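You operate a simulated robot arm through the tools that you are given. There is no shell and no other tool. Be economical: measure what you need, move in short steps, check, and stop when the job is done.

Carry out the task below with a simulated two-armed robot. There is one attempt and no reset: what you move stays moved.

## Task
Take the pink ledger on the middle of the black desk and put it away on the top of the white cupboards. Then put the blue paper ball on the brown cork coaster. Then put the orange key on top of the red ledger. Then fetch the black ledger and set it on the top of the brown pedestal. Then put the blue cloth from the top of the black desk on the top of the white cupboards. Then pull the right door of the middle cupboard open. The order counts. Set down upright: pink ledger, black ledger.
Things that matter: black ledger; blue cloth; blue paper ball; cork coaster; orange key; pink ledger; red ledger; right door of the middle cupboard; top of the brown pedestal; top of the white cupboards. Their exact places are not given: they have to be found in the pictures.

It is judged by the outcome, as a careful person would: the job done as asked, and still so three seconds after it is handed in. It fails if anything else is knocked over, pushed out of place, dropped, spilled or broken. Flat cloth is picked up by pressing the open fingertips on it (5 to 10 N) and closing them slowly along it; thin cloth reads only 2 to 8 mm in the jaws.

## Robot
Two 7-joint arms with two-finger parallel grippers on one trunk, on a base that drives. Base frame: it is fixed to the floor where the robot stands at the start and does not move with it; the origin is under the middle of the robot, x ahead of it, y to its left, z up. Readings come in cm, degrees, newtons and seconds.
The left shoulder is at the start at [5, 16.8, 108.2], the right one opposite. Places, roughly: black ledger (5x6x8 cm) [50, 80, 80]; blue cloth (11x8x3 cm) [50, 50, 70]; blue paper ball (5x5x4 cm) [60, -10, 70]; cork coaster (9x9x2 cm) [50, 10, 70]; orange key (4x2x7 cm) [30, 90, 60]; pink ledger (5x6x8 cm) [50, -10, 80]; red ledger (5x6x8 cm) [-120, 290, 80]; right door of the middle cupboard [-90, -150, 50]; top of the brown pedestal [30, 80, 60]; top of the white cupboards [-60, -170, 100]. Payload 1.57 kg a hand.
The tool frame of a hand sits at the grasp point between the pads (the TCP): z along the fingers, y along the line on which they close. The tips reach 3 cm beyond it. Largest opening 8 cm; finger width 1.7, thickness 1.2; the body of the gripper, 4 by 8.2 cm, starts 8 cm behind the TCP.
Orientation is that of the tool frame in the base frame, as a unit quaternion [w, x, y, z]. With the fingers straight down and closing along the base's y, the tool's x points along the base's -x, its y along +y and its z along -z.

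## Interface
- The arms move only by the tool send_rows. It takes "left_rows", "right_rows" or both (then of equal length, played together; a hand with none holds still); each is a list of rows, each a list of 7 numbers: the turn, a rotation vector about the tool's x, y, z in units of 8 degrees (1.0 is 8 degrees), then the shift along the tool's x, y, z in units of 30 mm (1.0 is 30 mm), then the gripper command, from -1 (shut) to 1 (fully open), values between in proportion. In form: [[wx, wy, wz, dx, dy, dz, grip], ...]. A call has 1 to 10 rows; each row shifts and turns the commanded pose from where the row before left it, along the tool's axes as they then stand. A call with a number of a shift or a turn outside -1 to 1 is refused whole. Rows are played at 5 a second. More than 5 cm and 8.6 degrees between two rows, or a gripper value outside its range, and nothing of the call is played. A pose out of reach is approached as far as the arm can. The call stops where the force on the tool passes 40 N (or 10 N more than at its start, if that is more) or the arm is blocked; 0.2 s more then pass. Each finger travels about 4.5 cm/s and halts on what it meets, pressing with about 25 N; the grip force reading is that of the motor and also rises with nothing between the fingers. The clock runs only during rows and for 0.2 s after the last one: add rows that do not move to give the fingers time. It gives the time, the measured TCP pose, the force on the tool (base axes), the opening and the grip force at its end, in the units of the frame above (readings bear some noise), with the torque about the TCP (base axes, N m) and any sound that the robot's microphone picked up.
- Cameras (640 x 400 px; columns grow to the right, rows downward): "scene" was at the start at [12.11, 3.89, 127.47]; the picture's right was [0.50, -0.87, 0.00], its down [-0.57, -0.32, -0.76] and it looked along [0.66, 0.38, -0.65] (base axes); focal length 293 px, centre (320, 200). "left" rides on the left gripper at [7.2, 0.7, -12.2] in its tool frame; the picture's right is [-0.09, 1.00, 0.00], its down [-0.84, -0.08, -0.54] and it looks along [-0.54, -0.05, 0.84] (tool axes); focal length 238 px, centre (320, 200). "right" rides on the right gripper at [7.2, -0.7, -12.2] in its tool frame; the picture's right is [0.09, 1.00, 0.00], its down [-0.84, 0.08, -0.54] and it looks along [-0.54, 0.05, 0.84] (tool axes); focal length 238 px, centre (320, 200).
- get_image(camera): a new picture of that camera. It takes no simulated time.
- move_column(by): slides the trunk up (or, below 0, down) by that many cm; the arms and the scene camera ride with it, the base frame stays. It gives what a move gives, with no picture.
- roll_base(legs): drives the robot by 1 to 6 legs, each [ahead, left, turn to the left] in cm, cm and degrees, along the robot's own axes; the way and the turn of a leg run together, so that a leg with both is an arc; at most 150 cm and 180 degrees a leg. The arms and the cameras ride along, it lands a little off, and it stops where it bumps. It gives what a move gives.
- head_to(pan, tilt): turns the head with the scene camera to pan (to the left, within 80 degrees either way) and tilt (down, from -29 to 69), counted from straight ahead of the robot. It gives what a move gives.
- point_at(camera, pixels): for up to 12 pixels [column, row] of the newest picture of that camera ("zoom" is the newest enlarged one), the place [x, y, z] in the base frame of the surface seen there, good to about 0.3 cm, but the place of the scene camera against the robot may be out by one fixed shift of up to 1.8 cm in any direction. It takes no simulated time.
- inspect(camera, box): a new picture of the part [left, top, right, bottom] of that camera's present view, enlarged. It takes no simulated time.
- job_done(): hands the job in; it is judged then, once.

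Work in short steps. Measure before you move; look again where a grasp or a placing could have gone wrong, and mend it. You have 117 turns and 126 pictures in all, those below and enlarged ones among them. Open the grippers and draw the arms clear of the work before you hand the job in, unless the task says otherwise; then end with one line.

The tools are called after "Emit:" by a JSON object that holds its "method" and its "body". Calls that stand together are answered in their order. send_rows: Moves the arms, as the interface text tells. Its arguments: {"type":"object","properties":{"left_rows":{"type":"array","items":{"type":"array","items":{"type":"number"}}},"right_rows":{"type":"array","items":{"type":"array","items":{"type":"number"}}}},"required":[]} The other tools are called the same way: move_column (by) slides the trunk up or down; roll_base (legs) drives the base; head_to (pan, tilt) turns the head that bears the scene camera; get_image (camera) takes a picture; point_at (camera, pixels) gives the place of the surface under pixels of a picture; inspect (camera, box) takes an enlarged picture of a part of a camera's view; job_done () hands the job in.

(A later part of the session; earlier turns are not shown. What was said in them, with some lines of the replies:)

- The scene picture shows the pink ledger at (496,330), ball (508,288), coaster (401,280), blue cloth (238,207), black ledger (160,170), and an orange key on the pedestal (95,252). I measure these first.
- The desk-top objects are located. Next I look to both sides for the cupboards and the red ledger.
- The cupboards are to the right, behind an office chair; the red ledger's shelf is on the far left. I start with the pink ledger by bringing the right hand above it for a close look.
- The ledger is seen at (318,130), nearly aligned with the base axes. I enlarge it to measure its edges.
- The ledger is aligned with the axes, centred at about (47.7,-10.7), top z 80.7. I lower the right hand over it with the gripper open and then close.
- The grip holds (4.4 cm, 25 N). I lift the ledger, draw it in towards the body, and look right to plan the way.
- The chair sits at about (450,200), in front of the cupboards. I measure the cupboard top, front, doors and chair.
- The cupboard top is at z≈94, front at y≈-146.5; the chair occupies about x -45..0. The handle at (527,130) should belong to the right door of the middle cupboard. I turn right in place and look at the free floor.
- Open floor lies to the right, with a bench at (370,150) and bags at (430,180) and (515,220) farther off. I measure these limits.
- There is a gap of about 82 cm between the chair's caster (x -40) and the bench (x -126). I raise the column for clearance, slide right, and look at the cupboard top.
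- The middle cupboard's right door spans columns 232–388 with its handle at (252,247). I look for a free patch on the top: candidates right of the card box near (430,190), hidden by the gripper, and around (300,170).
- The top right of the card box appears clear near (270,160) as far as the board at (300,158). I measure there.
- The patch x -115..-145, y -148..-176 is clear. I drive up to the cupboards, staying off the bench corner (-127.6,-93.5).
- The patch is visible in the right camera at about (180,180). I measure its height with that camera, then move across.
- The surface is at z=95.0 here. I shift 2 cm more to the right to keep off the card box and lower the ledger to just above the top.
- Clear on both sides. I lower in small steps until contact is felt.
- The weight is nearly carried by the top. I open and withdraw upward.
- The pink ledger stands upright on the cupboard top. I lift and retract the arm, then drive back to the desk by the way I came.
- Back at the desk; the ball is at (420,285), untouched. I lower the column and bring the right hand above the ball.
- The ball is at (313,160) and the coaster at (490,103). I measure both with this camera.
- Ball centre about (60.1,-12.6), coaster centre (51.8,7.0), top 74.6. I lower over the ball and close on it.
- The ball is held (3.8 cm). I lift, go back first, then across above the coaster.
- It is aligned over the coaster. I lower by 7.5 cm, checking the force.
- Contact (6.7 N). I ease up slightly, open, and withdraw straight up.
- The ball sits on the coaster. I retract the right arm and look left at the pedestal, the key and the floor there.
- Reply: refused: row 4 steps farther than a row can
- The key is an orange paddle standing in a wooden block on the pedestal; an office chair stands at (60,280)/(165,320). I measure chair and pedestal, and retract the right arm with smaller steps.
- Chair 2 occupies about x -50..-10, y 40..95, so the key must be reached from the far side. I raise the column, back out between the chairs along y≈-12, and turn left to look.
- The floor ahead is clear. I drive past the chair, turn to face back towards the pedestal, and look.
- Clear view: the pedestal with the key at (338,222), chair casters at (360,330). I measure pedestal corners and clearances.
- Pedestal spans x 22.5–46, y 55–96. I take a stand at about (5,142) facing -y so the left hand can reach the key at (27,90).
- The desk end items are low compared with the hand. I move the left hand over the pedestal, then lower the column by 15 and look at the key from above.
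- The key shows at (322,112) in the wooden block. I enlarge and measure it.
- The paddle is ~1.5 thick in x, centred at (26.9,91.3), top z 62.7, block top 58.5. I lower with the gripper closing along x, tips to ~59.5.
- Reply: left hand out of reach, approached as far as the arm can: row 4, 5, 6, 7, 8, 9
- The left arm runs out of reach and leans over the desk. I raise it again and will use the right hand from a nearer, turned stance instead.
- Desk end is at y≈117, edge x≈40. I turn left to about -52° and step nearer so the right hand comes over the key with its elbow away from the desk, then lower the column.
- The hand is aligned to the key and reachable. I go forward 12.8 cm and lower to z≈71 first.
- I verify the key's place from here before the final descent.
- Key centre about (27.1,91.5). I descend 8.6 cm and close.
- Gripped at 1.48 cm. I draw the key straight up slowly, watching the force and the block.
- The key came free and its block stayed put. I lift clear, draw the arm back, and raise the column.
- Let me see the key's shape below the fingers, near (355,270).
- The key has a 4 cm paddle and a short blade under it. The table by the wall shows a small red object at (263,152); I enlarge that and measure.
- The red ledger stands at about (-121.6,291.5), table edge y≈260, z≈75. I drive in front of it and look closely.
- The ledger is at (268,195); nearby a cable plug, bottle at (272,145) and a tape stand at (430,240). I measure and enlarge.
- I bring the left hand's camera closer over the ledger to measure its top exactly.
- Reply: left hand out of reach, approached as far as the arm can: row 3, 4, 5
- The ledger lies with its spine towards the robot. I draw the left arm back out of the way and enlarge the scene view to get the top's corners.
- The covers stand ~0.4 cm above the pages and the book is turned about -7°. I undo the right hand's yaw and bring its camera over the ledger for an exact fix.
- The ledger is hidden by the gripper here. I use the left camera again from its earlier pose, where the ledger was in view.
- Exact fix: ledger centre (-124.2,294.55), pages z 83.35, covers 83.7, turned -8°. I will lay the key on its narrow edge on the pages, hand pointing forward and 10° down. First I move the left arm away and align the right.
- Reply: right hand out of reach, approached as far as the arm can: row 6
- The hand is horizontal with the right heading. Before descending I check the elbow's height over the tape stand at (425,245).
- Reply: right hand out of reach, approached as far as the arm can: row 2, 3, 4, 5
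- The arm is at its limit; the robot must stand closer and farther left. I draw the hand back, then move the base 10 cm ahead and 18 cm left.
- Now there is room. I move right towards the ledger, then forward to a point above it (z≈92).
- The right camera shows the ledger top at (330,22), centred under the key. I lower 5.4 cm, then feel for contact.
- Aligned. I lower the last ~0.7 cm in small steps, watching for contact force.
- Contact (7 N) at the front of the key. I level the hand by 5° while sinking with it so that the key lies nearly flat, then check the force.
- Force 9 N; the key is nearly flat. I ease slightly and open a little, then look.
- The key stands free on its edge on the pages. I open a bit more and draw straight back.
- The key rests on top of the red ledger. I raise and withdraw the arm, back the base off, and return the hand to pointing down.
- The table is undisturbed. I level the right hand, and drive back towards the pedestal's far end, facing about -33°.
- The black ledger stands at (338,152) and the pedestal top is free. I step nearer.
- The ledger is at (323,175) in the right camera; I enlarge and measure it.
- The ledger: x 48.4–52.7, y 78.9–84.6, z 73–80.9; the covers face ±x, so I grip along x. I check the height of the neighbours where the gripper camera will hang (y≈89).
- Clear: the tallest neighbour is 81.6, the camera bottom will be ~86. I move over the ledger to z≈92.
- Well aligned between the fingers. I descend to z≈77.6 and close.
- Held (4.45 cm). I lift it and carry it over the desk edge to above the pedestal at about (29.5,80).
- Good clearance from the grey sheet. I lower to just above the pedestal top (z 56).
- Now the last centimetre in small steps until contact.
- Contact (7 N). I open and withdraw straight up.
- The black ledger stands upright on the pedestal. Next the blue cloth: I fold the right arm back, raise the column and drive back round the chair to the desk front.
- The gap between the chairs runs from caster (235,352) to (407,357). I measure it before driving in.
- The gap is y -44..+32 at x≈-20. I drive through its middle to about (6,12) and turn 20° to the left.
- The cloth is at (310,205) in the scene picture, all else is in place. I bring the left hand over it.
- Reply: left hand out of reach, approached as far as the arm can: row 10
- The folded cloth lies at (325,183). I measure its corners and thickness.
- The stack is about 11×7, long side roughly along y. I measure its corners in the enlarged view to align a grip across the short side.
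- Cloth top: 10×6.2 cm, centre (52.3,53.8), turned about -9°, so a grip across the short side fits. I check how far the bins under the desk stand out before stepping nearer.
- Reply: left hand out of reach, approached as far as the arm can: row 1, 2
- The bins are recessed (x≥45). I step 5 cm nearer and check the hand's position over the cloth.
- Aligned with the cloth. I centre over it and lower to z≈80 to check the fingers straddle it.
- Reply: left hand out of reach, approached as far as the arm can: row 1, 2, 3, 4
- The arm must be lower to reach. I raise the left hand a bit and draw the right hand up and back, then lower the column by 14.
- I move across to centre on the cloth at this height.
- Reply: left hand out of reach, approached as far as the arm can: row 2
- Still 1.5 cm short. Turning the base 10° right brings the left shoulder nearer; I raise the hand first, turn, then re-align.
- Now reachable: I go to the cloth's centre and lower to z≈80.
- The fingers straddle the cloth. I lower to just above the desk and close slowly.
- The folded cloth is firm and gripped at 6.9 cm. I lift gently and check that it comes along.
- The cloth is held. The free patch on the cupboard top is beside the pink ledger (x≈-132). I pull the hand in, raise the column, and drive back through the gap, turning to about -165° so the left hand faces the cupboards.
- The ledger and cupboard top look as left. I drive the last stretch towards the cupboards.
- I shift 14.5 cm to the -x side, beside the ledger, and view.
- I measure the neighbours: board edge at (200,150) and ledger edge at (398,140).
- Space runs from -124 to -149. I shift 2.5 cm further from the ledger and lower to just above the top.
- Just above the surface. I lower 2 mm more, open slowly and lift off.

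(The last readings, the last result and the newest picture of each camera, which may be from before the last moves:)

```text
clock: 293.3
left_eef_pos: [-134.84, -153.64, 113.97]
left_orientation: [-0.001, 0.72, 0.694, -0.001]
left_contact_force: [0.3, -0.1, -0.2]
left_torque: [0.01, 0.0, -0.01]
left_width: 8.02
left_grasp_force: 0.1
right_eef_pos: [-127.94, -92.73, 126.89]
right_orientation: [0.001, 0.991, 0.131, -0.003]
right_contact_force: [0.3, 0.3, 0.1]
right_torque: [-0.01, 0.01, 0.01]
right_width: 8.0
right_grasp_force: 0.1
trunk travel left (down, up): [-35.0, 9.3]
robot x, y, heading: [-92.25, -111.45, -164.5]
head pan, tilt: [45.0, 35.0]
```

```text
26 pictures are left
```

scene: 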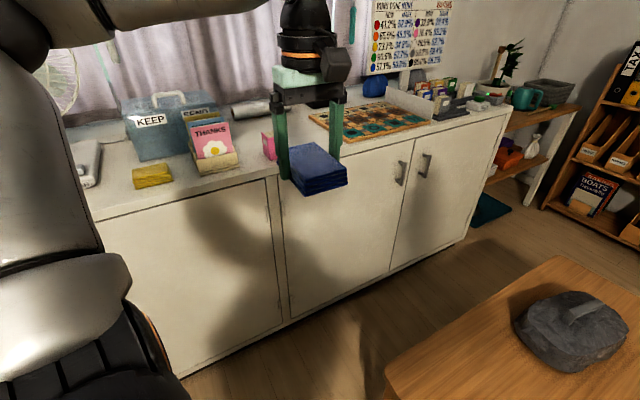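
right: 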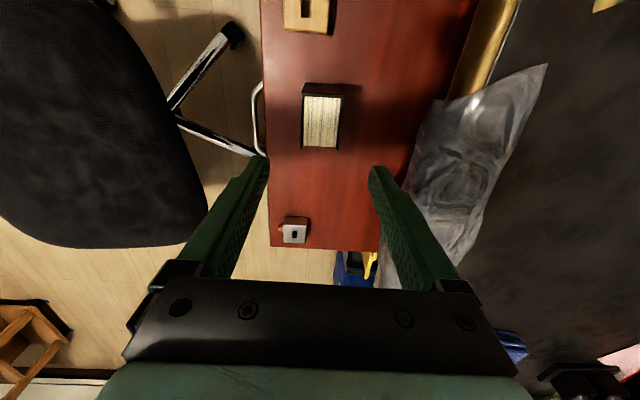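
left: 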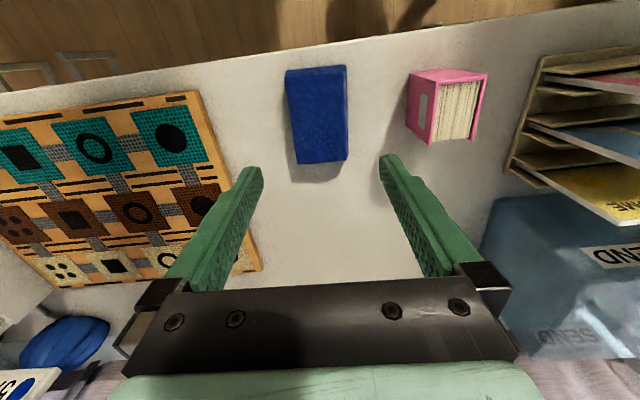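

The cloth lies on the cupboard top beside the upright ledger. For the door I back away, turn to face the cupboards, tuck the left arm, and bring the right hand to point horizontally to the left (to hook the vertical handle).

Emit:
{"method": "roll_base", "body": {"legs": [[0, -50, 0], [0, 0, 74]]}}

Emit:
{"method": "send_rows", "body": {"left_rows": [[0, 0, 1, 0, 0, 0, 1], [0, 0, 1, 0, 0, 0, 1], [0, 0, 1, 0, 0, 0, 1], [0, 0, 1, 0, 0, 0, 1], [0, 0, 1, 0, 0, 0, 1], [0, 0, 1, 0, 0, 0, 1], [0, 0, 1, 0, 0, 0, 1], [0, 0, 1, 0, 0, 0, 1], [0, 0, 1, 0, 0, 0, 1], [0, 0, 0, 0, 0, 0, 1]], "right_rows": [[0, 0, 1, 0, 0, 0, 0.5], [0, 0, 1, 0, 0, 0, 0], [0, 0, 1, 0, 0, 0, 0], [0, 0, 1, 0, 0, 0, 0], [0, 0, 1, 0, 0, 0, 0], [0, 0, 1, 0, 0, 0, 0], [0, 0, 1, 0, 0, 0, 0], [0, 0, 1, 0, 0, 0, 0], [0, 0, 1, 0, 0, 0, 0], [0, 0, 1, 0, 0, 0, 0]]}}

Emit:
{"method": "send_rows", "body": {"left_rows": [[0, 0, 0, 0.6, -0.2, -0.2, 1], [0, 0, 0, 0.6, -0.2, -0.2, 1], [0, 0, 0, 0.6, -0.2, -0.2, 1], [0, 0, 0, 0.6, -0.2, -0.2, 1], [0, 0, 0, 0.6, -0.2, -0.2, 1], [0, 0, 0, 0.6, -0.2, -0.2, 1], [0, 0, 0, 0.6, -0.2, -0.2, 1], [0, 0, 0, 0, -0.2, -0.2, 1], [0, 0, 0, 0, -0.2, -0.2, 1], [0, 0, 0, 0, 0, 0, 1]], "right_rows": [[0, 1, 0.3, 0.99, 0, 0.14, 0], [0, 1, 0.3, 0.96, 0, 0.28, 0], [0, 1, 0.3, 0.91, 0, 0.41, 0], [0, 1, 0.3, 0.85, 0, 0.53, 0], [0, 1, 0, 0.77, 0, 0.64, 0], [0, 1, 0, 0.67, 0, 0.74, 0], [0, 1, 0, 0.56, 0, 0.83, 0], [0, 1, 0, 0.44, 0, 0.9, 0], [0, 1, 0, 0.31, 0, 0.95, 0], [0, 1, 0, 0.17, 0, 0.98, 0]]}}

Emit:
{"method": "head_to", "body": {"pan": 10, "tilt": 32}}

Emit:
{"method": "get_image", "body": {"camera": "scene"}}

```text
clock: 295.2
left_eef_pos: [-141.95, -128.17, 113.96]
left_orientation: [0.001, 0.717, 0.697, -0.002]
left_contact_force: [0.5, 1.4, -0.3]
left_torque: [-0.13, 0.01, 0.05]
left_width: 8.02
left_grasp_force: 0.0
right_eef_pos: [-135.13, -67.27, 126.77]
right_orientation: [0.003, 0.991, 0.131, -0.003]
right_contact_force: [0.1, 1.0, 0.3]
right_torque: [-0.09, 0.03, -0.01]
right_width: 7.98
right_grasp_force: 0.1
trunk travel left (down, up): [-35.0, 9.3]
robot x, y, heading: [-99.16, -86.43, -164.3]
head pan, tilt: [45.0, 35.0]
stopped in leg 1: the robot was blocked; the commanded pose is now the measured one
```

```text
clock: 297.4
left_eef_pos: [-141.72, -128.78, 113.92]
left_orientation: [0.0, 0.99, 0.142, 0.0]
left_contact_force: [0.4, -0.5, -0.4]
left_torque: [0.01, 0.03, 0.02]
left_width: 8.01
left_grasp_force: 0.1
right_eef_pos: [-134.94, -67.75, 126.89]
right_orientation: [0.001, 0.844, -0.537, -0.002]
right_contact_force: [-0.3, 0.3, 0.2]
right_torque: [0.01, -0.01, 0.01]
right_width: 4.02
right_grasp_force: 0.0
trunk travel left (down, up): [-35.0, 9.3]
robot x, y, heading: [-99.24, -85.9, -164.4]
head pan, tilt: [45.0, 35.0]
```

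```text
clock: 299.6
left_eef_pos: [-131.27, -119.98, 119.05]
left_orientation: [0.0, 0.99, 0.142, -0.002]
left_contact_force: [-0.3, 0.4, 1.1]
left_torque: [0.02, -0.02, -0.02]
left_width: 8.0
left_grasp_force: 0.1
right_eef_pos: [-125.6, -95.85, 122.78]
right_orientation: [0.374, 0.604, -0.471, 0.523]
right_contact_force: [0.7, -0.5, -0.6]
right_torque: [-0.03, 0.0, 0.02]
right_width: 3.99
right_grasp_force: 0.0
trunk travel left (down, up): [-35.0, 9.3]
robot x, y, heading: [-99.19, -86.13, -164.1]
head pan, tilt: [45.0, 35.0]
```

```text
clock: 300.6
left_eef_pos: [-131.31, -120.0, 119.11]
left_orientation: [-0.001, 0.99, 0.142, -0.001]
left_contact_force: [0.1, 0.5, 0.0]
left_torque: [0.03, 0.01, -0.02]
left_width: 7.99
left_grasp_force: 0.0
right_eef_pos: [-125.51, -95.87, 122.65]
right_orientation: [0.373, 0.606, -0.472, 0.521]
right_contact_force: [0.0, -0.2, -0.6]
right_torque: [-0.01, 0.0, 0.0]
right_width: 4.0
right_grasp_force: 0.0
trunk travel left (down, up): [-35.0, 9.3]
robot x, y, heading: [-99.13, -86.4, -164.2]
head pan, tilt: [10.0, 32.0]
```

```text
25 pictures are left
```

scene: 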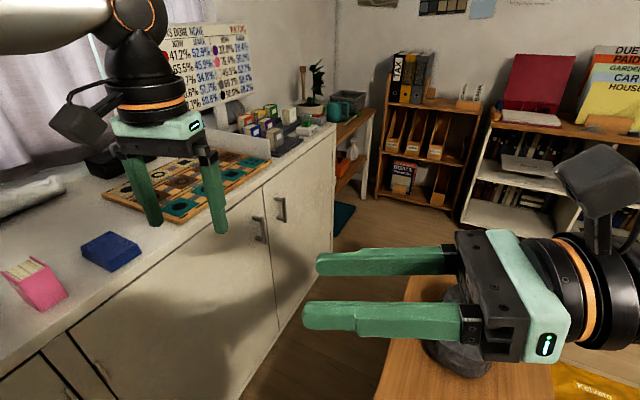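

The base touched the bench on the way back (blocked at (-99,-86)). I check whether the bench moved from its corner at (-127.6,-93.5).

Emit:
{"method": "point_at", "body": {"camera": "scene", "pixels": [[409, 278], [385, 385], [395, 340], [380, 396], [430, 276], [460, 365], [445, 295]]}}

Emit:
{"method": "roll_base", "body": {"legs": [[-12, 0, 0]]}}

Emit:
{"method": "head_to", "body": {"pan": -30, "tilt": 50}}

Emit:
{"method": "get_image", "body": {"camera": "scene"}}

```text
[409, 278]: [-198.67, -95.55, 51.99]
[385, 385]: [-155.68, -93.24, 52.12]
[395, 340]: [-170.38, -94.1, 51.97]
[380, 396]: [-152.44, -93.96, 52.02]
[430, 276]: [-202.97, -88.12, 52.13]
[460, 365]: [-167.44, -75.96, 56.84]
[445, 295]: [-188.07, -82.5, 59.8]
```

```text
clock: 301.9
left_eef_pos: [-119.7, -116.69, 119.16]
left_orientation: [-0.002, 0.99, 0.141, -0.002]
left_contact_force: [0.8, 0.5, 0.5]
left_torque: [-0.01, 0.04, 0.0]
left_width: 8.01
left_grasp_force: 0.0
right_eef_pos: [-113.96, -92.53, 122.69]
right_orientation: [0.374, 0.605, -0.47, 0.522]
right_contact_force: [-0.8, -0.1, 0.1]
right_torque: [0.03, -0.01, -0.02]
right_width: 3.99
right_grasp_force: 0.1
trunk travel left (down, up): [-35.0, 9.3]
robot x, y, heading: [-87.91, -83.03, -164.1]
head pan, tilt: [10.0, 32.0]
```

```text
clock: 303.0
left_eef_pos: [-119.86, -116.8, 118.97]
left_orientation: [-0.001, 0.99, 0.142, -0.001]
left_contact_force: [-0.8, -0.5, -0.2]
left_torque: [-0.02, -0.02, 0.03]
left_width: 7.98
left_grasp_force: 0.0
right_eef_pos: [-114.17, -92.57, 122.74]
right_orientation: [0.374, 0.605, -0.47, 0.523]
right_contact_force: [-0.1, -0.6, 0.4]
right_torque: [0.02, 0.01, 0.02]
right_width: 4.01
right_grasp_force: 0.1
trunk travel left (down, up): [-35.0, 9.3]
robot x, y, heading: [-87.78, -83.22, -164.1]
head pan, tilt: [-30.0, 50.0]
```

```text
24 pictures are left
```

scene: 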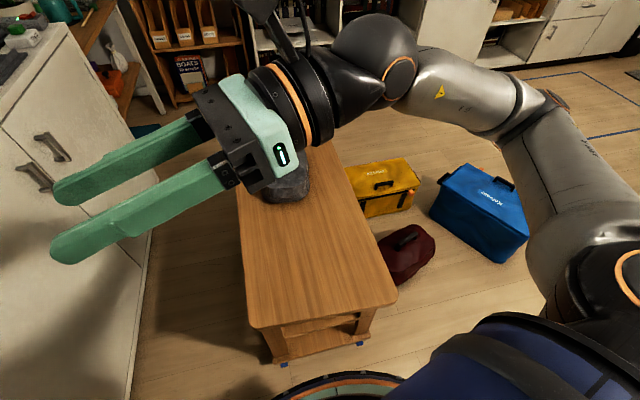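

Emit:
{"method": "point_at", "body": {"camera": "scene", "pixels": [[251, 325], [396, 298], [275, 362], [284, 365], [360, 343], [367, 335]]}}

Emit:
{"method": "inspect", "body": {"camera": "scene", "box": [230, 280, 410, 390]}}

```text
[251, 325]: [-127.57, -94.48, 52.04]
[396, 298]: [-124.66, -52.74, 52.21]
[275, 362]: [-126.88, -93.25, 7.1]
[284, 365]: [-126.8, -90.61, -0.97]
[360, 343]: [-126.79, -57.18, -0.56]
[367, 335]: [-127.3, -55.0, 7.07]
```

```text
3.56 times, centred on (320, 335) of scene
```

zoom: 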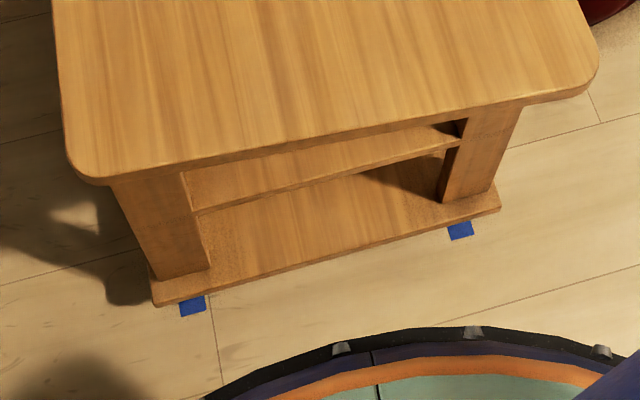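

The bench still sits square on its floor marks. I turn to face the cupboards, step up to about (-82,-98), lower the column, and level the right hand while descending.

Emit:
{"method": "roll_base", "body": {"legs": [[0, 0, 74], [14, 6, 0]]}}

Emit:
{"method": "move_column", "body": {"by": -12}}

Emit:
{"method": "send_rows", "body": {"right_rows": [[0, 0.6, 0, -0.8, 0, 0, 0.5], [0, 0.65, 0, -1, 0, 0, 1], [0, 0, 0, -1, 0.3, 0, 1], [0, 0, 0, -1, 0.3, 0, 1], [0, 0, 0, -1, 0.3, 0, 1], [0, 0, 0, -1, 0.3, 0, 1], [0, 0, 0, -1, 0.3, 0, 1], [0, 0, 0, -1, 0.3, 0, 1], [0, 0, 0, 0, 0, 0, 1]]}}

Emit:
{"method": "get_image", "body": {"camera": "right"}}

Emit:
{"method": "head_to", "body": {"pan": 10, "tilt": 40}}

Emit:
{"method": "get_image", "body": {"camera": "scene"}}

```text
clock: 307.6
left_eef_pos: [-57.95, -137.04, 119.16]
left_orientation: [0.001, 0.704, 0.71, -0.002]
left_contact_force: [-0.5, -0.4, 0.7]
left_torque: [0.01, 0.03, -0.06]
left_width: 8.04
left_grasp_force: 0.1
right_eef_pos: [-79.59, -125.04, 122.55]
right_orientation: [-0.017, 0.767, -0.011, 0.642]
right_contact_force: [0.9, 0.6, -0.1]
right_torque: [-0.01, 0.03, 0.0]
right_width: 3.98
right_grasp_force: 0.2
trunk travel left (down, up): [-35.0, 9.3]
robot x, y, heading: [-81.84, -96.84, -90.0]
head pan, tilt: [-30.0, 50.0]
```

```text
clock: 309.1
left_eef_pos: [-57.94, -137.15, 107.22]
left_orientation: [0.0, 0.703, 0.711, -0.001]
left_contact_force: [1.1, -0.1, -0.4]
left_torque: [0.03, 0.0, 0.02]
left_width: 7.98
left_grasp_force: 0.1
right_eef_pos: [-79.67, -124.93, 110.72]
right_orientation: [-0.017, 0.767, -0.011, 0.641]
right_contact_force: [-0.6, -1.2, 0.8]
right_torque: [-0.03, -0.01, 0.04]
right_width: 4.01
right_grasp_force: 0.0
trunk travel left (down, up): [-23.0, 21.3]
robot x, y, heading: [-81.8, -96.82, -90.2]
head pan, tilt: [-30.0, 50.0]
```

```text
clock: 311.1
left_eef_pos: [-57.99, -137.08, 107.16]
left_orientation: [0.0, 0.704, 0.711, -0.001]
left_contact_force: [-0.6, 0.2, 0.8]
left_torque: [-0.02, -0.03, -0.01]
left_width: 8.0
left_grasp_force: 0.0
right_eef_pos: [-80.26, -129.32, 87.17]
right_orientation: [-0.015, 0.708, -0.013, 0.706]
right_contact_force: [-0.2, 0.3, -0.1]
right_torque: [0.0, 0.0, 0.01]
right_width: 8.02
right_grasp_force: 0.1
trunk travel left (down, up): [-23.0, 21.3]
robot x, y, heading: [-81.81, -96.82, -90.1]
head pan, tilt: [-30.0, 50.0]
```

```text
22 pictures are left
```

right: 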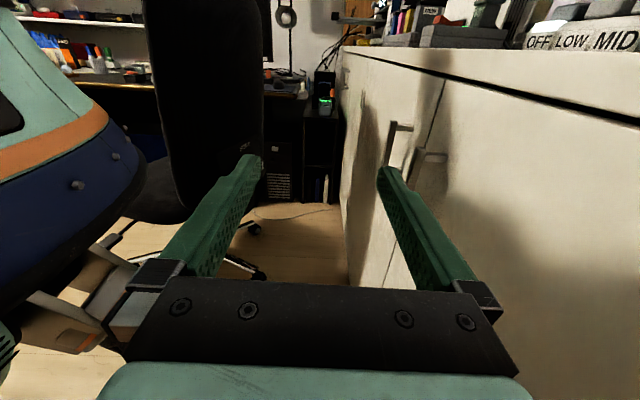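

```text
clock: 312.1
left_eef_pos: [-57.87, -136.96, 107.18]
left_orientation: [0.0, 0.704, 0.71, -0.002]
left_contact_force: [-0.2, 0.0, -0.7]
left_torque: [0.02, 0.02, 0.02]
left_width: 8.0
left_grasp_force: 0.0
right_eef_pos: [-80.26, -129.48, 87.22]
right_orientation: [-0.017, 0.708, -0.012, 0.706]
right_contact_force: [-0.2, -0.1, -1.0]
right_torque: [-0.03, -0.01, 0.02]
right_width: 8.02
right_grasp_force: 0.0
trunk travel left (down, up): [-23.0, 21.3]
robot x, y, heading: [-81.6, -96.92, -90.4]
head pan, tilt: [10.0, 40.0]
```

```text
21 pictures are left
```

scene: 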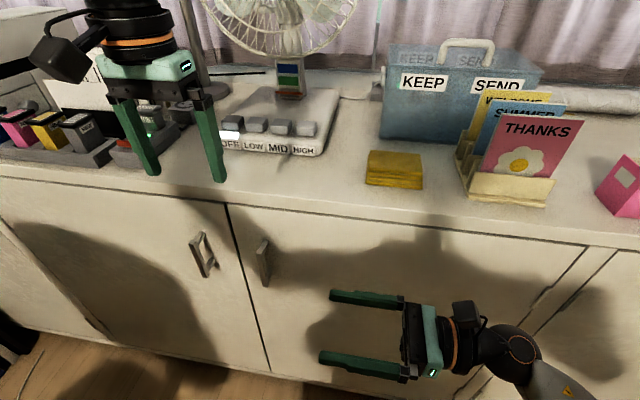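

Both views show the handle: scene (264,262), right camera about (430,158). I measure with both.

Emit:
{"method": "inspect", "body": {"camera": "right", "box": [340, 100, 480, 200]}}

Emit:
{"method": "point_at", "body": {"camera": "scene", "pixels": [[263, 243], [264, 262], [267, 282], [258, 240], [232, 215], [260, 330], [300, 250], [200, 240], [585, 250]]}}

Emit:
{"method": "point_at", "body": {"camera": "right", "pixels": [[420, 157], [430, 154], [444, 158], [424, 165], [400, 126], [460, 160], [500, 110], [408, 160]]}}

```text
4.00 times, centred on (410, 150) of right
```

zoom: 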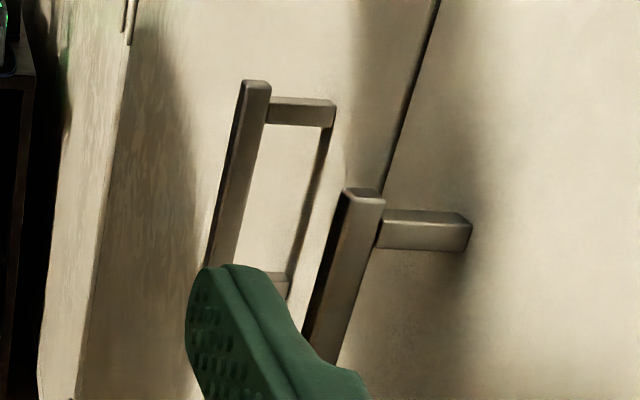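

```text
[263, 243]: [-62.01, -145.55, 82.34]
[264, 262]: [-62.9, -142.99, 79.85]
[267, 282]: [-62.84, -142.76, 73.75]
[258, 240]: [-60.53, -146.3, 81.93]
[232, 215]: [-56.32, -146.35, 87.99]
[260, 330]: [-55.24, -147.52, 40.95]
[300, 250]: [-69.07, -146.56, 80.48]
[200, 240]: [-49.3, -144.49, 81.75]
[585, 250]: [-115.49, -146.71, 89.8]
```

```text
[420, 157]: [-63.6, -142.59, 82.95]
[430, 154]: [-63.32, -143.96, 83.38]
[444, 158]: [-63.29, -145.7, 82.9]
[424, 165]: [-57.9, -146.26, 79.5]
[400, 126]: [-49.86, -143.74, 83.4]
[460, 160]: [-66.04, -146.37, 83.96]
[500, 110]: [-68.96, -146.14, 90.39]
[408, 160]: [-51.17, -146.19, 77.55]
```

The handle bar is vertical at x≈-63.4, y -142.4..-143.4, z 75–83, with a 2.8 cm gap behind it. I bring the right hand to z 79 beside it, yawed 10° towards the door, open 6.4 cm.

Emit:
{"method": "send_rows", "body": {"right_rows": [[0, 0, 0, -0.7, 0.8, 0.6, 0.6], [0, 0, 0, -0.7, 0.8, 0.6, 0.6], [0, 0, 0, -0.7, 0.8, 0.6, 0.6], [0, 0, 0, -0.5, 0.8, 0.6, 0.6], [-0.6, 0, 0, 0, 0, 0, 0.6], [-0.65, 0, 0, 0, 0, 0, 0.6], [0, 0, 0, 0, 0, 0, 0.6]]}}

Emit:
{"method": "get_image", "body": {"camera": "right"}}

```text
clock: 313.7
left_eef_pos: [-58.01, -137.02, 107.12]
left_orientation: [0.001, 0.703, 0.711, -0.001]
left_contact_force: [0.3, 0.3, -0.6]
left_torque: [-0.02, -0.01, -0.04]
left_width: 8.02
left_grasp_force: 0.0
right_eef_pos: [-73.12, -138.72, 78.89]
right_orientation: [0.046, 0.707, -0.073, 0.702]
right_contact_force: [0.4, 0.5, 0.0]
right_torque: [-0.01, 0.03, -0.01]
right_width: 6.4
right_grasp_force: 0.2
trunk travel left (down, up): [-23.0, 21.3]
robot x, y, heading: [-81.56, -97.14, -90.2]
head pan, tilt: [10.0, 40.0]
```

```text
19 pictures are left
```

right: 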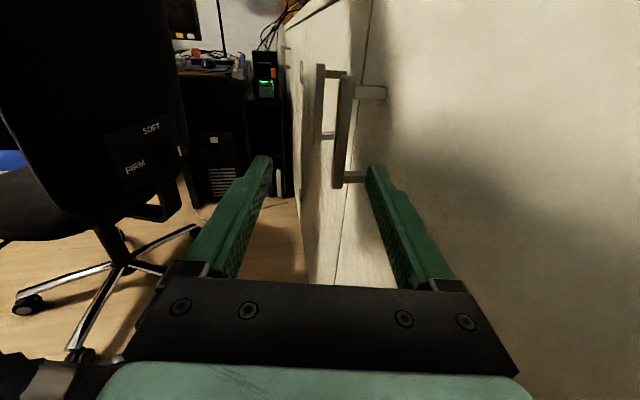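

The view shows the bar (345,80–180) lined up; the inner finger needs ~0.45 cm more towards the door. I shift and slide in 9 cm.

Emit:
{"method": "send_rows", "body": {"right_rows": [[0, 0, 0, 0, 0.15, 0.4, 0.6], [0, 0, 0, 0, 0, 0.6, 0.6], [0, 0, 0, 0, 0, 0.7, 0.6], [0, 0, 0, 0, 0, 0.7, 0.6], [0, 0, 0, 0, 0, 0.6, 0.6], [0, 0, 0, 0, 0, 0, 0.6]]}}

Emit:
{"method": "get_image", "body": {"camera": "right"}}

```text
clock: 315.1
left_eef_pos: [-57.99, -136.92, 107.12]
left_orientation: [-0.001, 0.704, 0.711, -0.001]
left_contact_force: [-0.1, 0.1, 0.2]
left_torque: [-0.02, 0.02, -0.02]
left_width: 8.01
left_grasp_force: 0.1
right_eef_pos: [-64.35, -140.62, 78.92]
right_orientation: [0.047, 0.707, -0.075, 0.702]
right_contact_force: [-0.5, -0.7, 0.0]
right_torque: [0.01, 0.02, 0.04]
right_width: 6.41
right_grasp_force: 0.1
trunk travel left (down, up): [-23.0, 21.3]
robot x, y, heading: [-81.41, -97.39, -90.3]
head pan, tilt: [10.0, 40.0]
```

```text
18 pictures are left
```

right: 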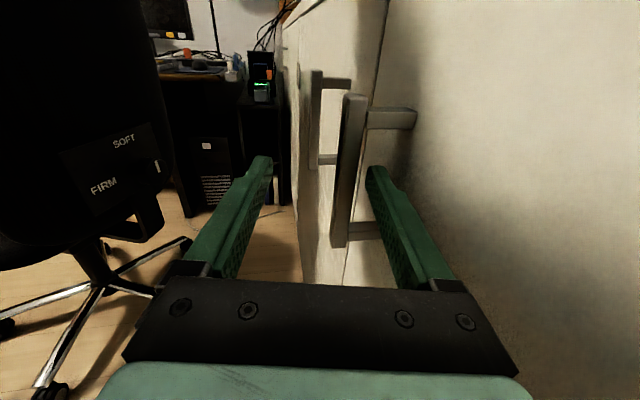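

The inner finger sits behind the bar. I pull by driving back along the door's arc, first to about 15°.

Emit:
{"method": "roll_base", "body": {"legs": [[-7, -0.9, 0], [-7, -1.8, 0]]}}

Emit:
{"method": "get_image", "body": {"camera": "right"}}

```text
clock: 316.8
left_eef_pos: [-60.65, -123.12, 107.15]
left_orientation: [0.001, 0.703, 0.711, -0.002]
left_contact_force: [0.1, 0.8, 0.1]
left_torque: [-0.01, -0.04, 0.02]
left_width: 8.0
left_grasp_force: 0.1
right_eef_pos: [-66.99, -126.67, 78.99]
right_orientation: [0.045, 0.707, -0.073, 0.702]
right_contact_force: [0.3, 0.5, -0.3]
right_torque: [0.03, 0.0, -0.05]
right_width: 6.42
right_grasp_force: 0.0
trunk travel left (down, up): [-23.0, 21.3]
robot x, y, heading: [-84.72, -83.25, -90.3]
head pan, tilt: [10.0, 40.0]
```

```text
17 pictures are left
```

right: 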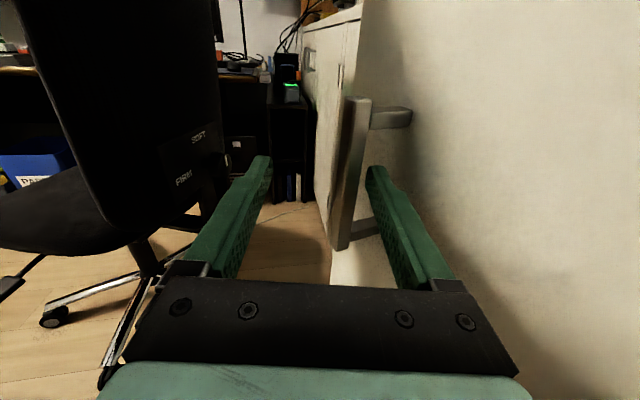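

The door follows. I continue along the arc to about 38°.

Emit:
{"method": "roll_base", "body": {"legs": [[-6.3, -2.7, 0], [-5.9, -3.3, 0], [-5.7, -4.2, 0]]}}

Emit:
{"method": "get_image", "body": {"camera": "right"}}

```text
clock: 319.0
left_eef_pos: [-70.75, -105.05, 107.15]
left_orientation: [0.0, 0.704, 0.71, -0.001]
left_contact_force: [-0.4, 0.2, 0.7]
left_torque: [-0.02, 0.02, 0.02]
left_width: 7.99
left_grasp_force: 0.0
right_eef_pos: [-77.0, -108.68, 78.96]
right_orientation: [0.045, 0.706, -0.073, 0.703]
right_contact_force: [0.3, 0.6, 0.1]
right_torque: [0.02, -0.02, 0.02]
right_width: 6.42
right_grasp_force: 0.0
trunk travel left (down, up): [-23.0, 21.3]
robot x, y, heading: [-94.53, -65.13, -90.0]
head pan, tilt: [10.0, 40.0]
```

```text
16 pictures are left
```

right: 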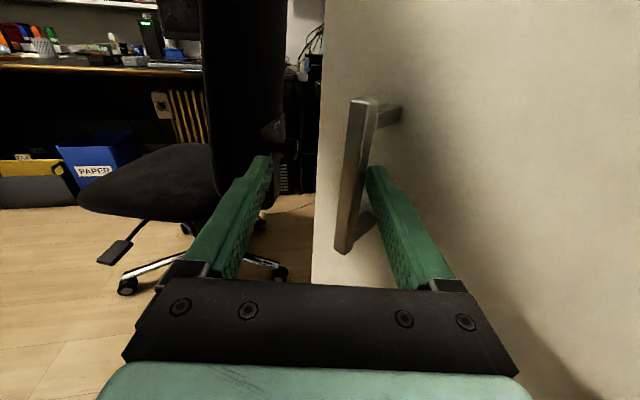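

The door is ~38° open and the finger still hooks the bar. To avoid the bench, I alternate short base retreats with arm moves to the right and small hand turns.

Emit:
{"method": "roll_base", "body": {"legs": [[-3.7, 0, 0]]}}

Emit:
{"method": "send_rows", "body": {"right_rows": [[0.45, 0, 0, 0, 0, -0.76, 0.6], [0.45, 0, 0, 0, 0, -0.76, 0.6], [0, 0, 0, 0, 0, 0, 0.6]]}}

Emit:
{"method": "roll_base", "body": {"legs": [[-3.9, 0, 0]]}}

Emit:
{"method": "send_rows", "body": {"right_rows": [[0.45, 0, 0, 0, 0, -0.85, 0.6], [0.45, 0, 0, 0, 0, -0.85, 0.6], [0, 0, 0, 0, 0, 0, 0.6]]}}

Emit:
{"method": "get_image", "body": {"camera": "right"}}

```text
clock: 319.9
left_eef_pos: [-71.05, -101.59, 107.05]
left_orientation: [0.0, 0.704, 0.711, 0.0]
left_contact_force: [0.5, -0.3, 0.8]
left_torque: [0.0, 0.02, 0.0]
left_width: 8.01
left_grasp_force: 0.1
right_eef_pos: [-77.56, -105.7, 78.87]
right_orientation: [0.053, 0.706, -0.082, 0.702]
right_contact_force: [-20.7, -20.9, -0.3]
right_torque: [-0.18, 0.3, -0.82]
right_width: 7.98
right_grasp_force: 8.9
trunk travel left (down, up): [-23.0, 21.3]
robot x, y, heading: [-94.2, -61.22, -89.8]
head pan, tilt: [10.0, 40.0]
```

```text
clock: 320.7
left_eef_pos: [-70.82, -101.45, 107.08]
left_orientation: [0.0, 0.703, 0.711, -0.001]
left_contact_force: [-0.3, -0.4, 0.1]
left_torque: [0.02, 0.01, 0.02]
left_width: 8.0
left_grasp_force: 0.1
right_eef_pos: [-82.17, -105.03, 78.99]
right_orientation: [0.01, 0.708, -0.036, 0.705]
right_contact_force: [0.9, 0.3, 0.2]
right_torque: [-0.03, -0.03, 0.03]
right_width: 6.38
right_grasp_force: 0.0
trunk travel left (down, up): [-23.0, 21.3]
robot x, y, heading: [-94.26, -61.3, -90.0]
head pan, tilt: [10.0, 40.0]
```

```text
clock: 321.5
left_eef_pos: [-70.87, -97.54, 107.05]
left_orientation: [-0.001, 0.704, 0.711, 0.0]
left_contact_force: [-0.1, -0.5, -0.2]
left_torque: [0.02, -0.01, -0.05]
left_width: 8.01
left_grasp_force: 0.1
right_eef_pos: [-82.5, -101.8, 78.92]
right_orientation: [0.014, 0.707, -0.042, 0.706]
right_contact_force: [-18.1, -20.9, 0.7]
right_torque: [-0.23, 0.26, -0.72]
right_width: 7.98
right_grasp_force: 9.4
trunk travel left (down, up): [-23.0, 21.3]
robot x, y, heading: [-94.69, -57.35, -90.2]
head pan, tilt: [10.0, 40.0]
```

```text
clock: 322.3
left_eef_pos: [-70.75, -97.55, 107.04]
left_orientation: [0.0, 0.704, 0.711, -0.001]
left_contact_force: [-0.4, -0.5, 0.0]
left_torque: [0.01, 0.0, 0.0]
left_width: 8.0
left_grasp_force: 0.0
right_eef_pos: [-87.42, -101.38, 79.21]
right_orientation: [-0.03, 0.707, 0.004, 0.706]
right_contact_force: [-0.5, -0.4, -0.1]
right_torque: [0.03, 0.0, -0.07]
right_width: 6.4
right_grasp_force: 0.0
trunk travel left (down, up): [-23.0, 21.3]
robot x, y, heading: [-94.53, -57.5, -90.2]
head pan, tilt: [10.0, 40.0]
```

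```text
15 pictures are left
```

right: 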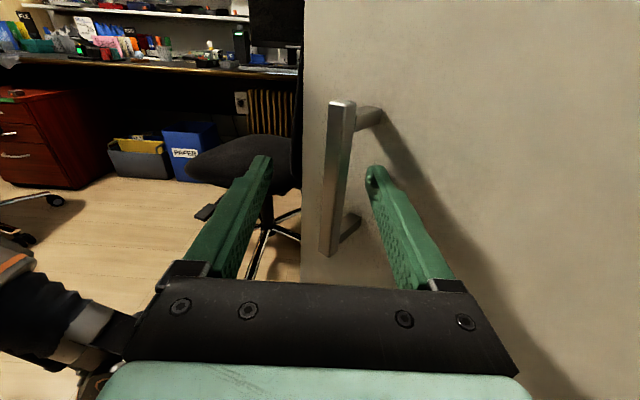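

The door is at about 52°. I pull a little further with the arm alone, following the arc.

Emit:
{"method": "send_rows", "body": {"right_rows": [[0.3, 0, 0, 0, -0.5, -0.7, 0.6], [0.4, 0, 0, 0, -0.45, -0.85, 0.6], [0.4, 0, 0, 0, -0.4, -0.9, 0.6], [0.4, 0, 0, 0, -0.35, -0.9, 0.6], [0, 0, 0, 0, 0, 0, 0.6]]}}

Emit:
{"method": "get_image", "body": {"camera": "right"}}

Emit:
{"method": "get_image", "body": {"camera": "scene"}}

```text
clock: 323.5
left_eef_pos: [-70.69, -97.48, 107.05]
left_orientation: [0.0, 0.703, 0.711, -0.001]
left_contact_force: [0.0, -0.1, -0.2]
left_torque: [0.04, 0.0, -0.03]
left_width: 8.0
left_grasp_force: 0.1
right_eef_pos: [-97.82, -97.57, 79.23]
right_orientation: [-0.103, 0.7, 0.077, 0.702]
right_contact_force: [-0.5, 0.7, -0.3]
right_torque: [-0.02, -0.01, 0.0]
right_width: 6.42
right_grasp_force: 0.2
trunk travel left (down, up): [-23.0, 21.3]
robot x, y, heading: [-94.67, -57.49, -90.4]
head pan, tilt: [10.0, 40.0]
```

```text
14 pictures are left
```

right: 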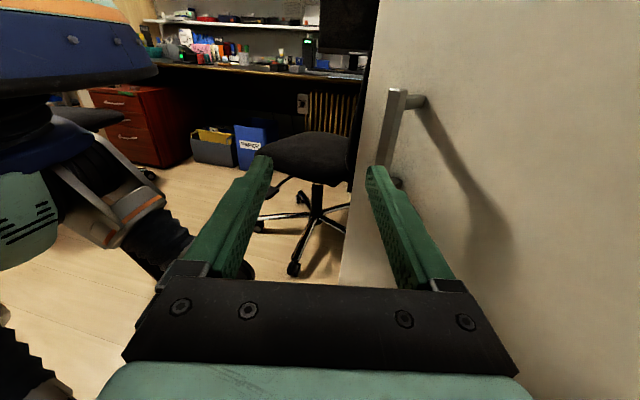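

```text
13 pictures are left
```

scene: 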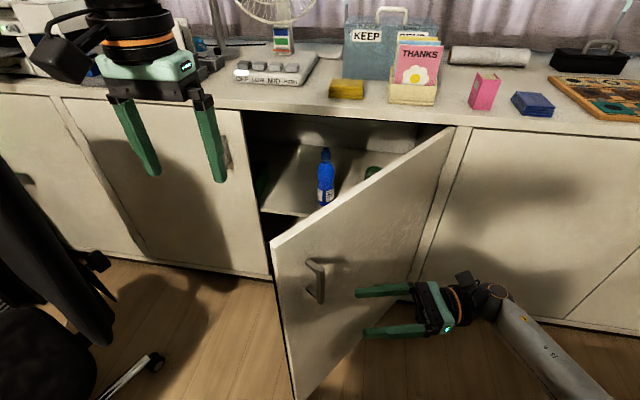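

The finger slipped off but the door stands well open. I measure its angle from its top edge: (275,243) to (450,130).

Emit:
{"method": "point_at", "body": {"camera": "scene", "pixels": [[278, 243], [340, 204], [400, 166], [446, 133], [315, 282]]}}

```text
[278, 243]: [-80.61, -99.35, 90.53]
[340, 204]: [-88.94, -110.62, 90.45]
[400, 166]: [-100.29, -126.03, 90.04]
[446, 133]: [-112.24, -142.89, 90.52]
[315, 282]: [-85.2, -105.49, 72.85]
```

The door is open about 54°. To open it wider I withdraw the right hand, and bring the left hand above the inner side of the door near its free edge, then lower its fingers behind it.

Emit:
{"method": "send_rows", "body": {"left_rows": [[0, 0, 0, -0.9, -0.2, 0, 0], [0, 0, 0, -0.9, -0.3, 0, -1], [0, 0, 0, -0.9, -0.3, 0, -1], [0, 0, 0, -0.9, -0.3, 0, -1], [0, 0, 0, -0.4, -0.2, 0, -1], [0, 0, 0, 0, 0, 0, -1]], "right_rows": [[0, 0, 0, 0, -0.3, -0.9, 0.6], [0, 0, 0, 0, -0.5, -0.9, 0.6], [0, 0, 0, 0, -0.5, -0.9, 0.6], [0, 0, 0, 0, -0.5, -0.9, 0.6], [0, 0, 0, 0, -0.5, -0.5, 0.6], [0, 0, 0, 0, 0, 0, 0.6]]}}

Emit:
{"method": "send_rows", "body": {"left_rows": [[0, 0, 0, 0, 0, 1, -1], [0, 0, 0, 0, 0, 1, -1], [0, 0, 0, 0, 0, 1, -1], [0, 0, 0, 0, 0, 1, -1], [0, 0, 0, 0, 0, 1, -1], [0, 0, 0, 0, 0, 0.8, -1], [0, 0, 0, 0, 0, 0, -1]]}}

Emit:
{"method": "get_image", "body": {"camera": "scene"}}

```text
clock: 324.9
left_eef_pos: [-73.23, -106.41, 107.36]
left_orientation: [0.001, 0.703, 0.711, -0.002]
left_contact_force: [0.0, 0.8, -0.2]
left_torque: [0.0, 0.0, 0.01]
left_width: 0.0
left_grasp_force: 21.2
left hand out of reach, approached as far as the arm can: row 4, 5
right_eef_pos: [-111.66, -93.91, 79.47]
right_orientation: [-0.104, 0.7, 0.077, 0.702]
right_contact_force: [0.7, -0.5, 0.8]
right_torque: [-0.01, -0.01, 0.0]
right_width: 6.39
right_grasp_force: 0.0
trunk travel left (down, up): [-23.0, 21.3]
robot x, y, heading: [-94.35, -57.67, -90.0]
head pan, tilt: [10.0, 40.0]
```

```text
clock: 326.5
left_eef_pos: [-73.2, -106.52, 89.94]
left_orientation: [0.0, 0.703, 0.711, -0.001]
left_contact_force: [-0.4, 0.4, 0.9]
left_torque: [0.01, 0.01, 0.03]
left_width: 0.0
left_grasp_force: 20.9
right_eef_pos: [-111.54, -93.94, 79.47]
right_orientation: [-0.102, 0.701, 0.077, 0.702]
right_contact_force: [0.4, 0.3, 0.3]
right_torque: [-0.03, 0.0, 0.01]
right_width: 6.4
right_grasp_force: 0.0
trunk travel left (down, up): [-23.0, 21.3]
robot x, y, heading: [-94.75, -57.56, -90.2]
head pan, tilt: [10.0, 40.0]
```

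```text
12 pictures are left
```

scene: 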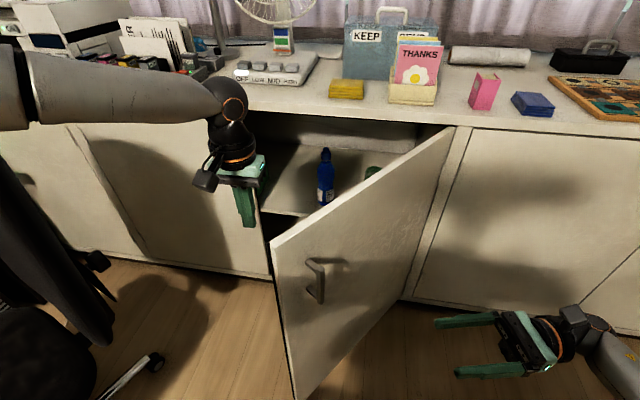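

The closed left fingers are behind the door's top edge, tips 4 cm below it. I push slowly to -x to swing the door wider.

Emit:
{"method": "send_rows", "body": {"left_rows": [[0, 0, 0, 0, -0.7, 0.1, -1], [0, 0, 0, 0, -0.7, 0.1, -1], [0, 0, 0, 0, -0.7, 0, -1], [0, 0, 0, 0, -0.6, 0, -1], [0, 0, 0, 0, -0.6, 0, -1], [0, 0, 0, 0, -0.7, 0, -1], [0, 0, 0, 0, -0.7, 0, -1], [0, 0, 0, 0, -0.7, 0, -1], [0, 0, 0, 0, -0.7, 0, -1], [0, 0, 0, 0, -0.6, 0, -1]]}}

Emit:
{"method": "get_image", "body": {"camera": "scene"}}

```text
clock: 328.7
left_eef_pos: [-81.94, -99.49, 91.39]
left_orientation: [-0.001, 0.703, 0.711, -0.003]
left_contact_force: [0.1, 0.5, 0.6]
left_torque: [-0.01, -0.01, -0.02]
left_width: 0.0
left_grasp_force: 21.3
left hand out of reach, approached as far as the arm can: row 2, 3, 4, 5, 6, 7, 8, 9, 10
right_eef_pos: [-111.56, -93.82, 79.41]
right_orientation: [-0.104, 0.7, 0.076, 0.702]
right_contact_force: [0.0, -0.1, -0.3]
right_torque: [-0.02, -0.02, -0.02]
right_width: 6.39
right_grasp_force: 0.1
trunk travel left (down, up): [-23.0, 21.3]
robot x, y, heading: [-94.65, -57.72, -89.9]
head pan, tilt: [10.0, 40.0]
```

```text
11 pictures are left
```

scene: 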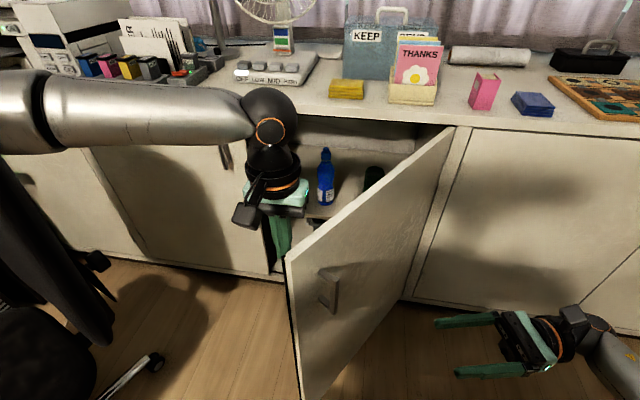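

The arm is at its limit; the door is a bit wider. A small base turn to the right sweeps the left hand further against the door.

Emit:
{"method": "roll_base", "body": {"legs": [[0, 0, -14]]}}

Emit:
{"method": "get_image", "body": {"camera": "scene"}}

```text
clock: 330.0
left_eef_pos: [-92.43, -101.15, 91.27]
left_orientation: [-0.001, 0.785, 0.619, -0.002]
left_contact_force: [-0.1, 1.0, -0.1]
left_torque: [-0.02, 0.0, -0.01]
left_width: 0.0
left_grasp_force: 21.3
right_eef_pos: [-119.88, -88.6, 79.61]
right_orientation: [-0.016, 0.705, -0.01, 0.709]
right_contact_force: [-0.2, -0.8, -0.9]
right_torque: [0.05, -0.03, -0.01]
right_width: 6.39
right_grasp_force: 0.0
trunk travel left (down, up): [-23.0, 21.3]
robot x, y, heading: [-94.65, -57.49, -104.2]
head pan, tilt: [10.0, 40.0]
```

```text
10 pictures are left
```

scene: 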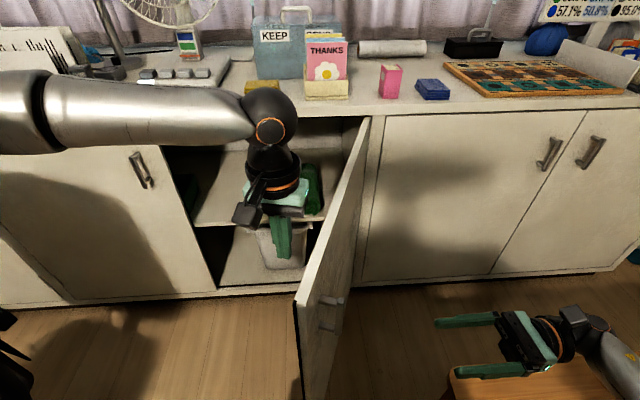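

The door is now wide open (~68°). I lift the left hand off it (first a little away), open the grippers and draw both arms clear.

Emit:
{"method": "send_rows", "body": {"left_rows": [[0, 0, 0, 0, 0.6, 0, -1], [0, 0, 0, 0, 0.4, -0.8, -1], [0, 0, 0, 0, 0, -1, -1], [0, 0, 0, 0, 0, -1, 0], [0, 0, 0, 0, 0, -1, 1], [0, 0, 0, 0.5, 0, -1, 1], [0, 0, 0, 0.8, 0.3, -0.5, 1], [0, 0, 0, 0.8, 0.3, 0, 1], [0, 0, 0, 0.8, 0.3, 0, 1]], "right_rows": [[0, 0, 0, 0, 0, 0, 1], [0, 0, 0, 0.8, 0, -0.3, 1], [0, 0, 0, 0.8, 0, -0.3, 1], [0, 0, 0, 0.8, 0, 0, 1], [0, 0, 0, 0.8, 0, 0, 1], [0, 0, 0, 0.8, 0, 0, 1], [0, 0, 0, 0, 0, 0, 1], [0, 0, 0, 0, 0, 0, 1], [0, 0, 0, 0, 0, 0, 1]]}}

Emit:
{"method": "get_image", "body": {"camera": "scene"}}

```text
clock: 332.0
left_eef_pos: [-84.95, -94.04, 107.19]
left_orientation: [0.0, 0.785, 0.619, -0.003]
left_contact_force: [0.8, 0.3, -0.4]
left_torque: [0.0, 0.0, -0.01]
left_width: 8.0
left_grasp_force: 0.0
right_eef_pos: [-121.78, -89.08, 91.51]
right_orientation: [-0.016, 0.705, -0.01, 0.709]
right_contact_force: [0.5, -0.2, -0.6]
right_torque: [-0.01, 0.0, 0.01]
right_width: 8.02
right_grasp_force: 0.1
trunk travel left (down, up): [-23.0, 21.3]
robot x, y, heading: [-94.93, -57.3, -104.2]
head pan, tilt: [10.0, 40.0]
```

```text
9 pictures are left
```

scene: 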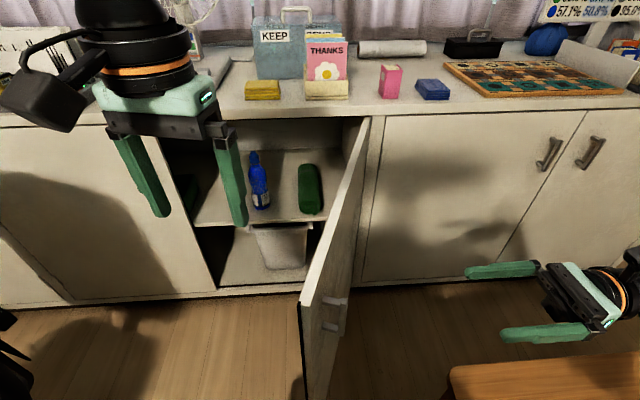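

The door is open, the pink ledger and cloth sit on the cupboard top, and both hands are empty, open and clear. I hand the job in.

Emit:
{"method": "job_done", "body": {}}

```text
The job is handed in.
```

All six steps were done in the order asked, and the job is handed in. The pink and black ledgers both stand upright. The key stands on its narrow edge on the red ledger. The door is open about 68°. The base bumped the wooden bench once; the bench still lined up with its floor marks afterwards.
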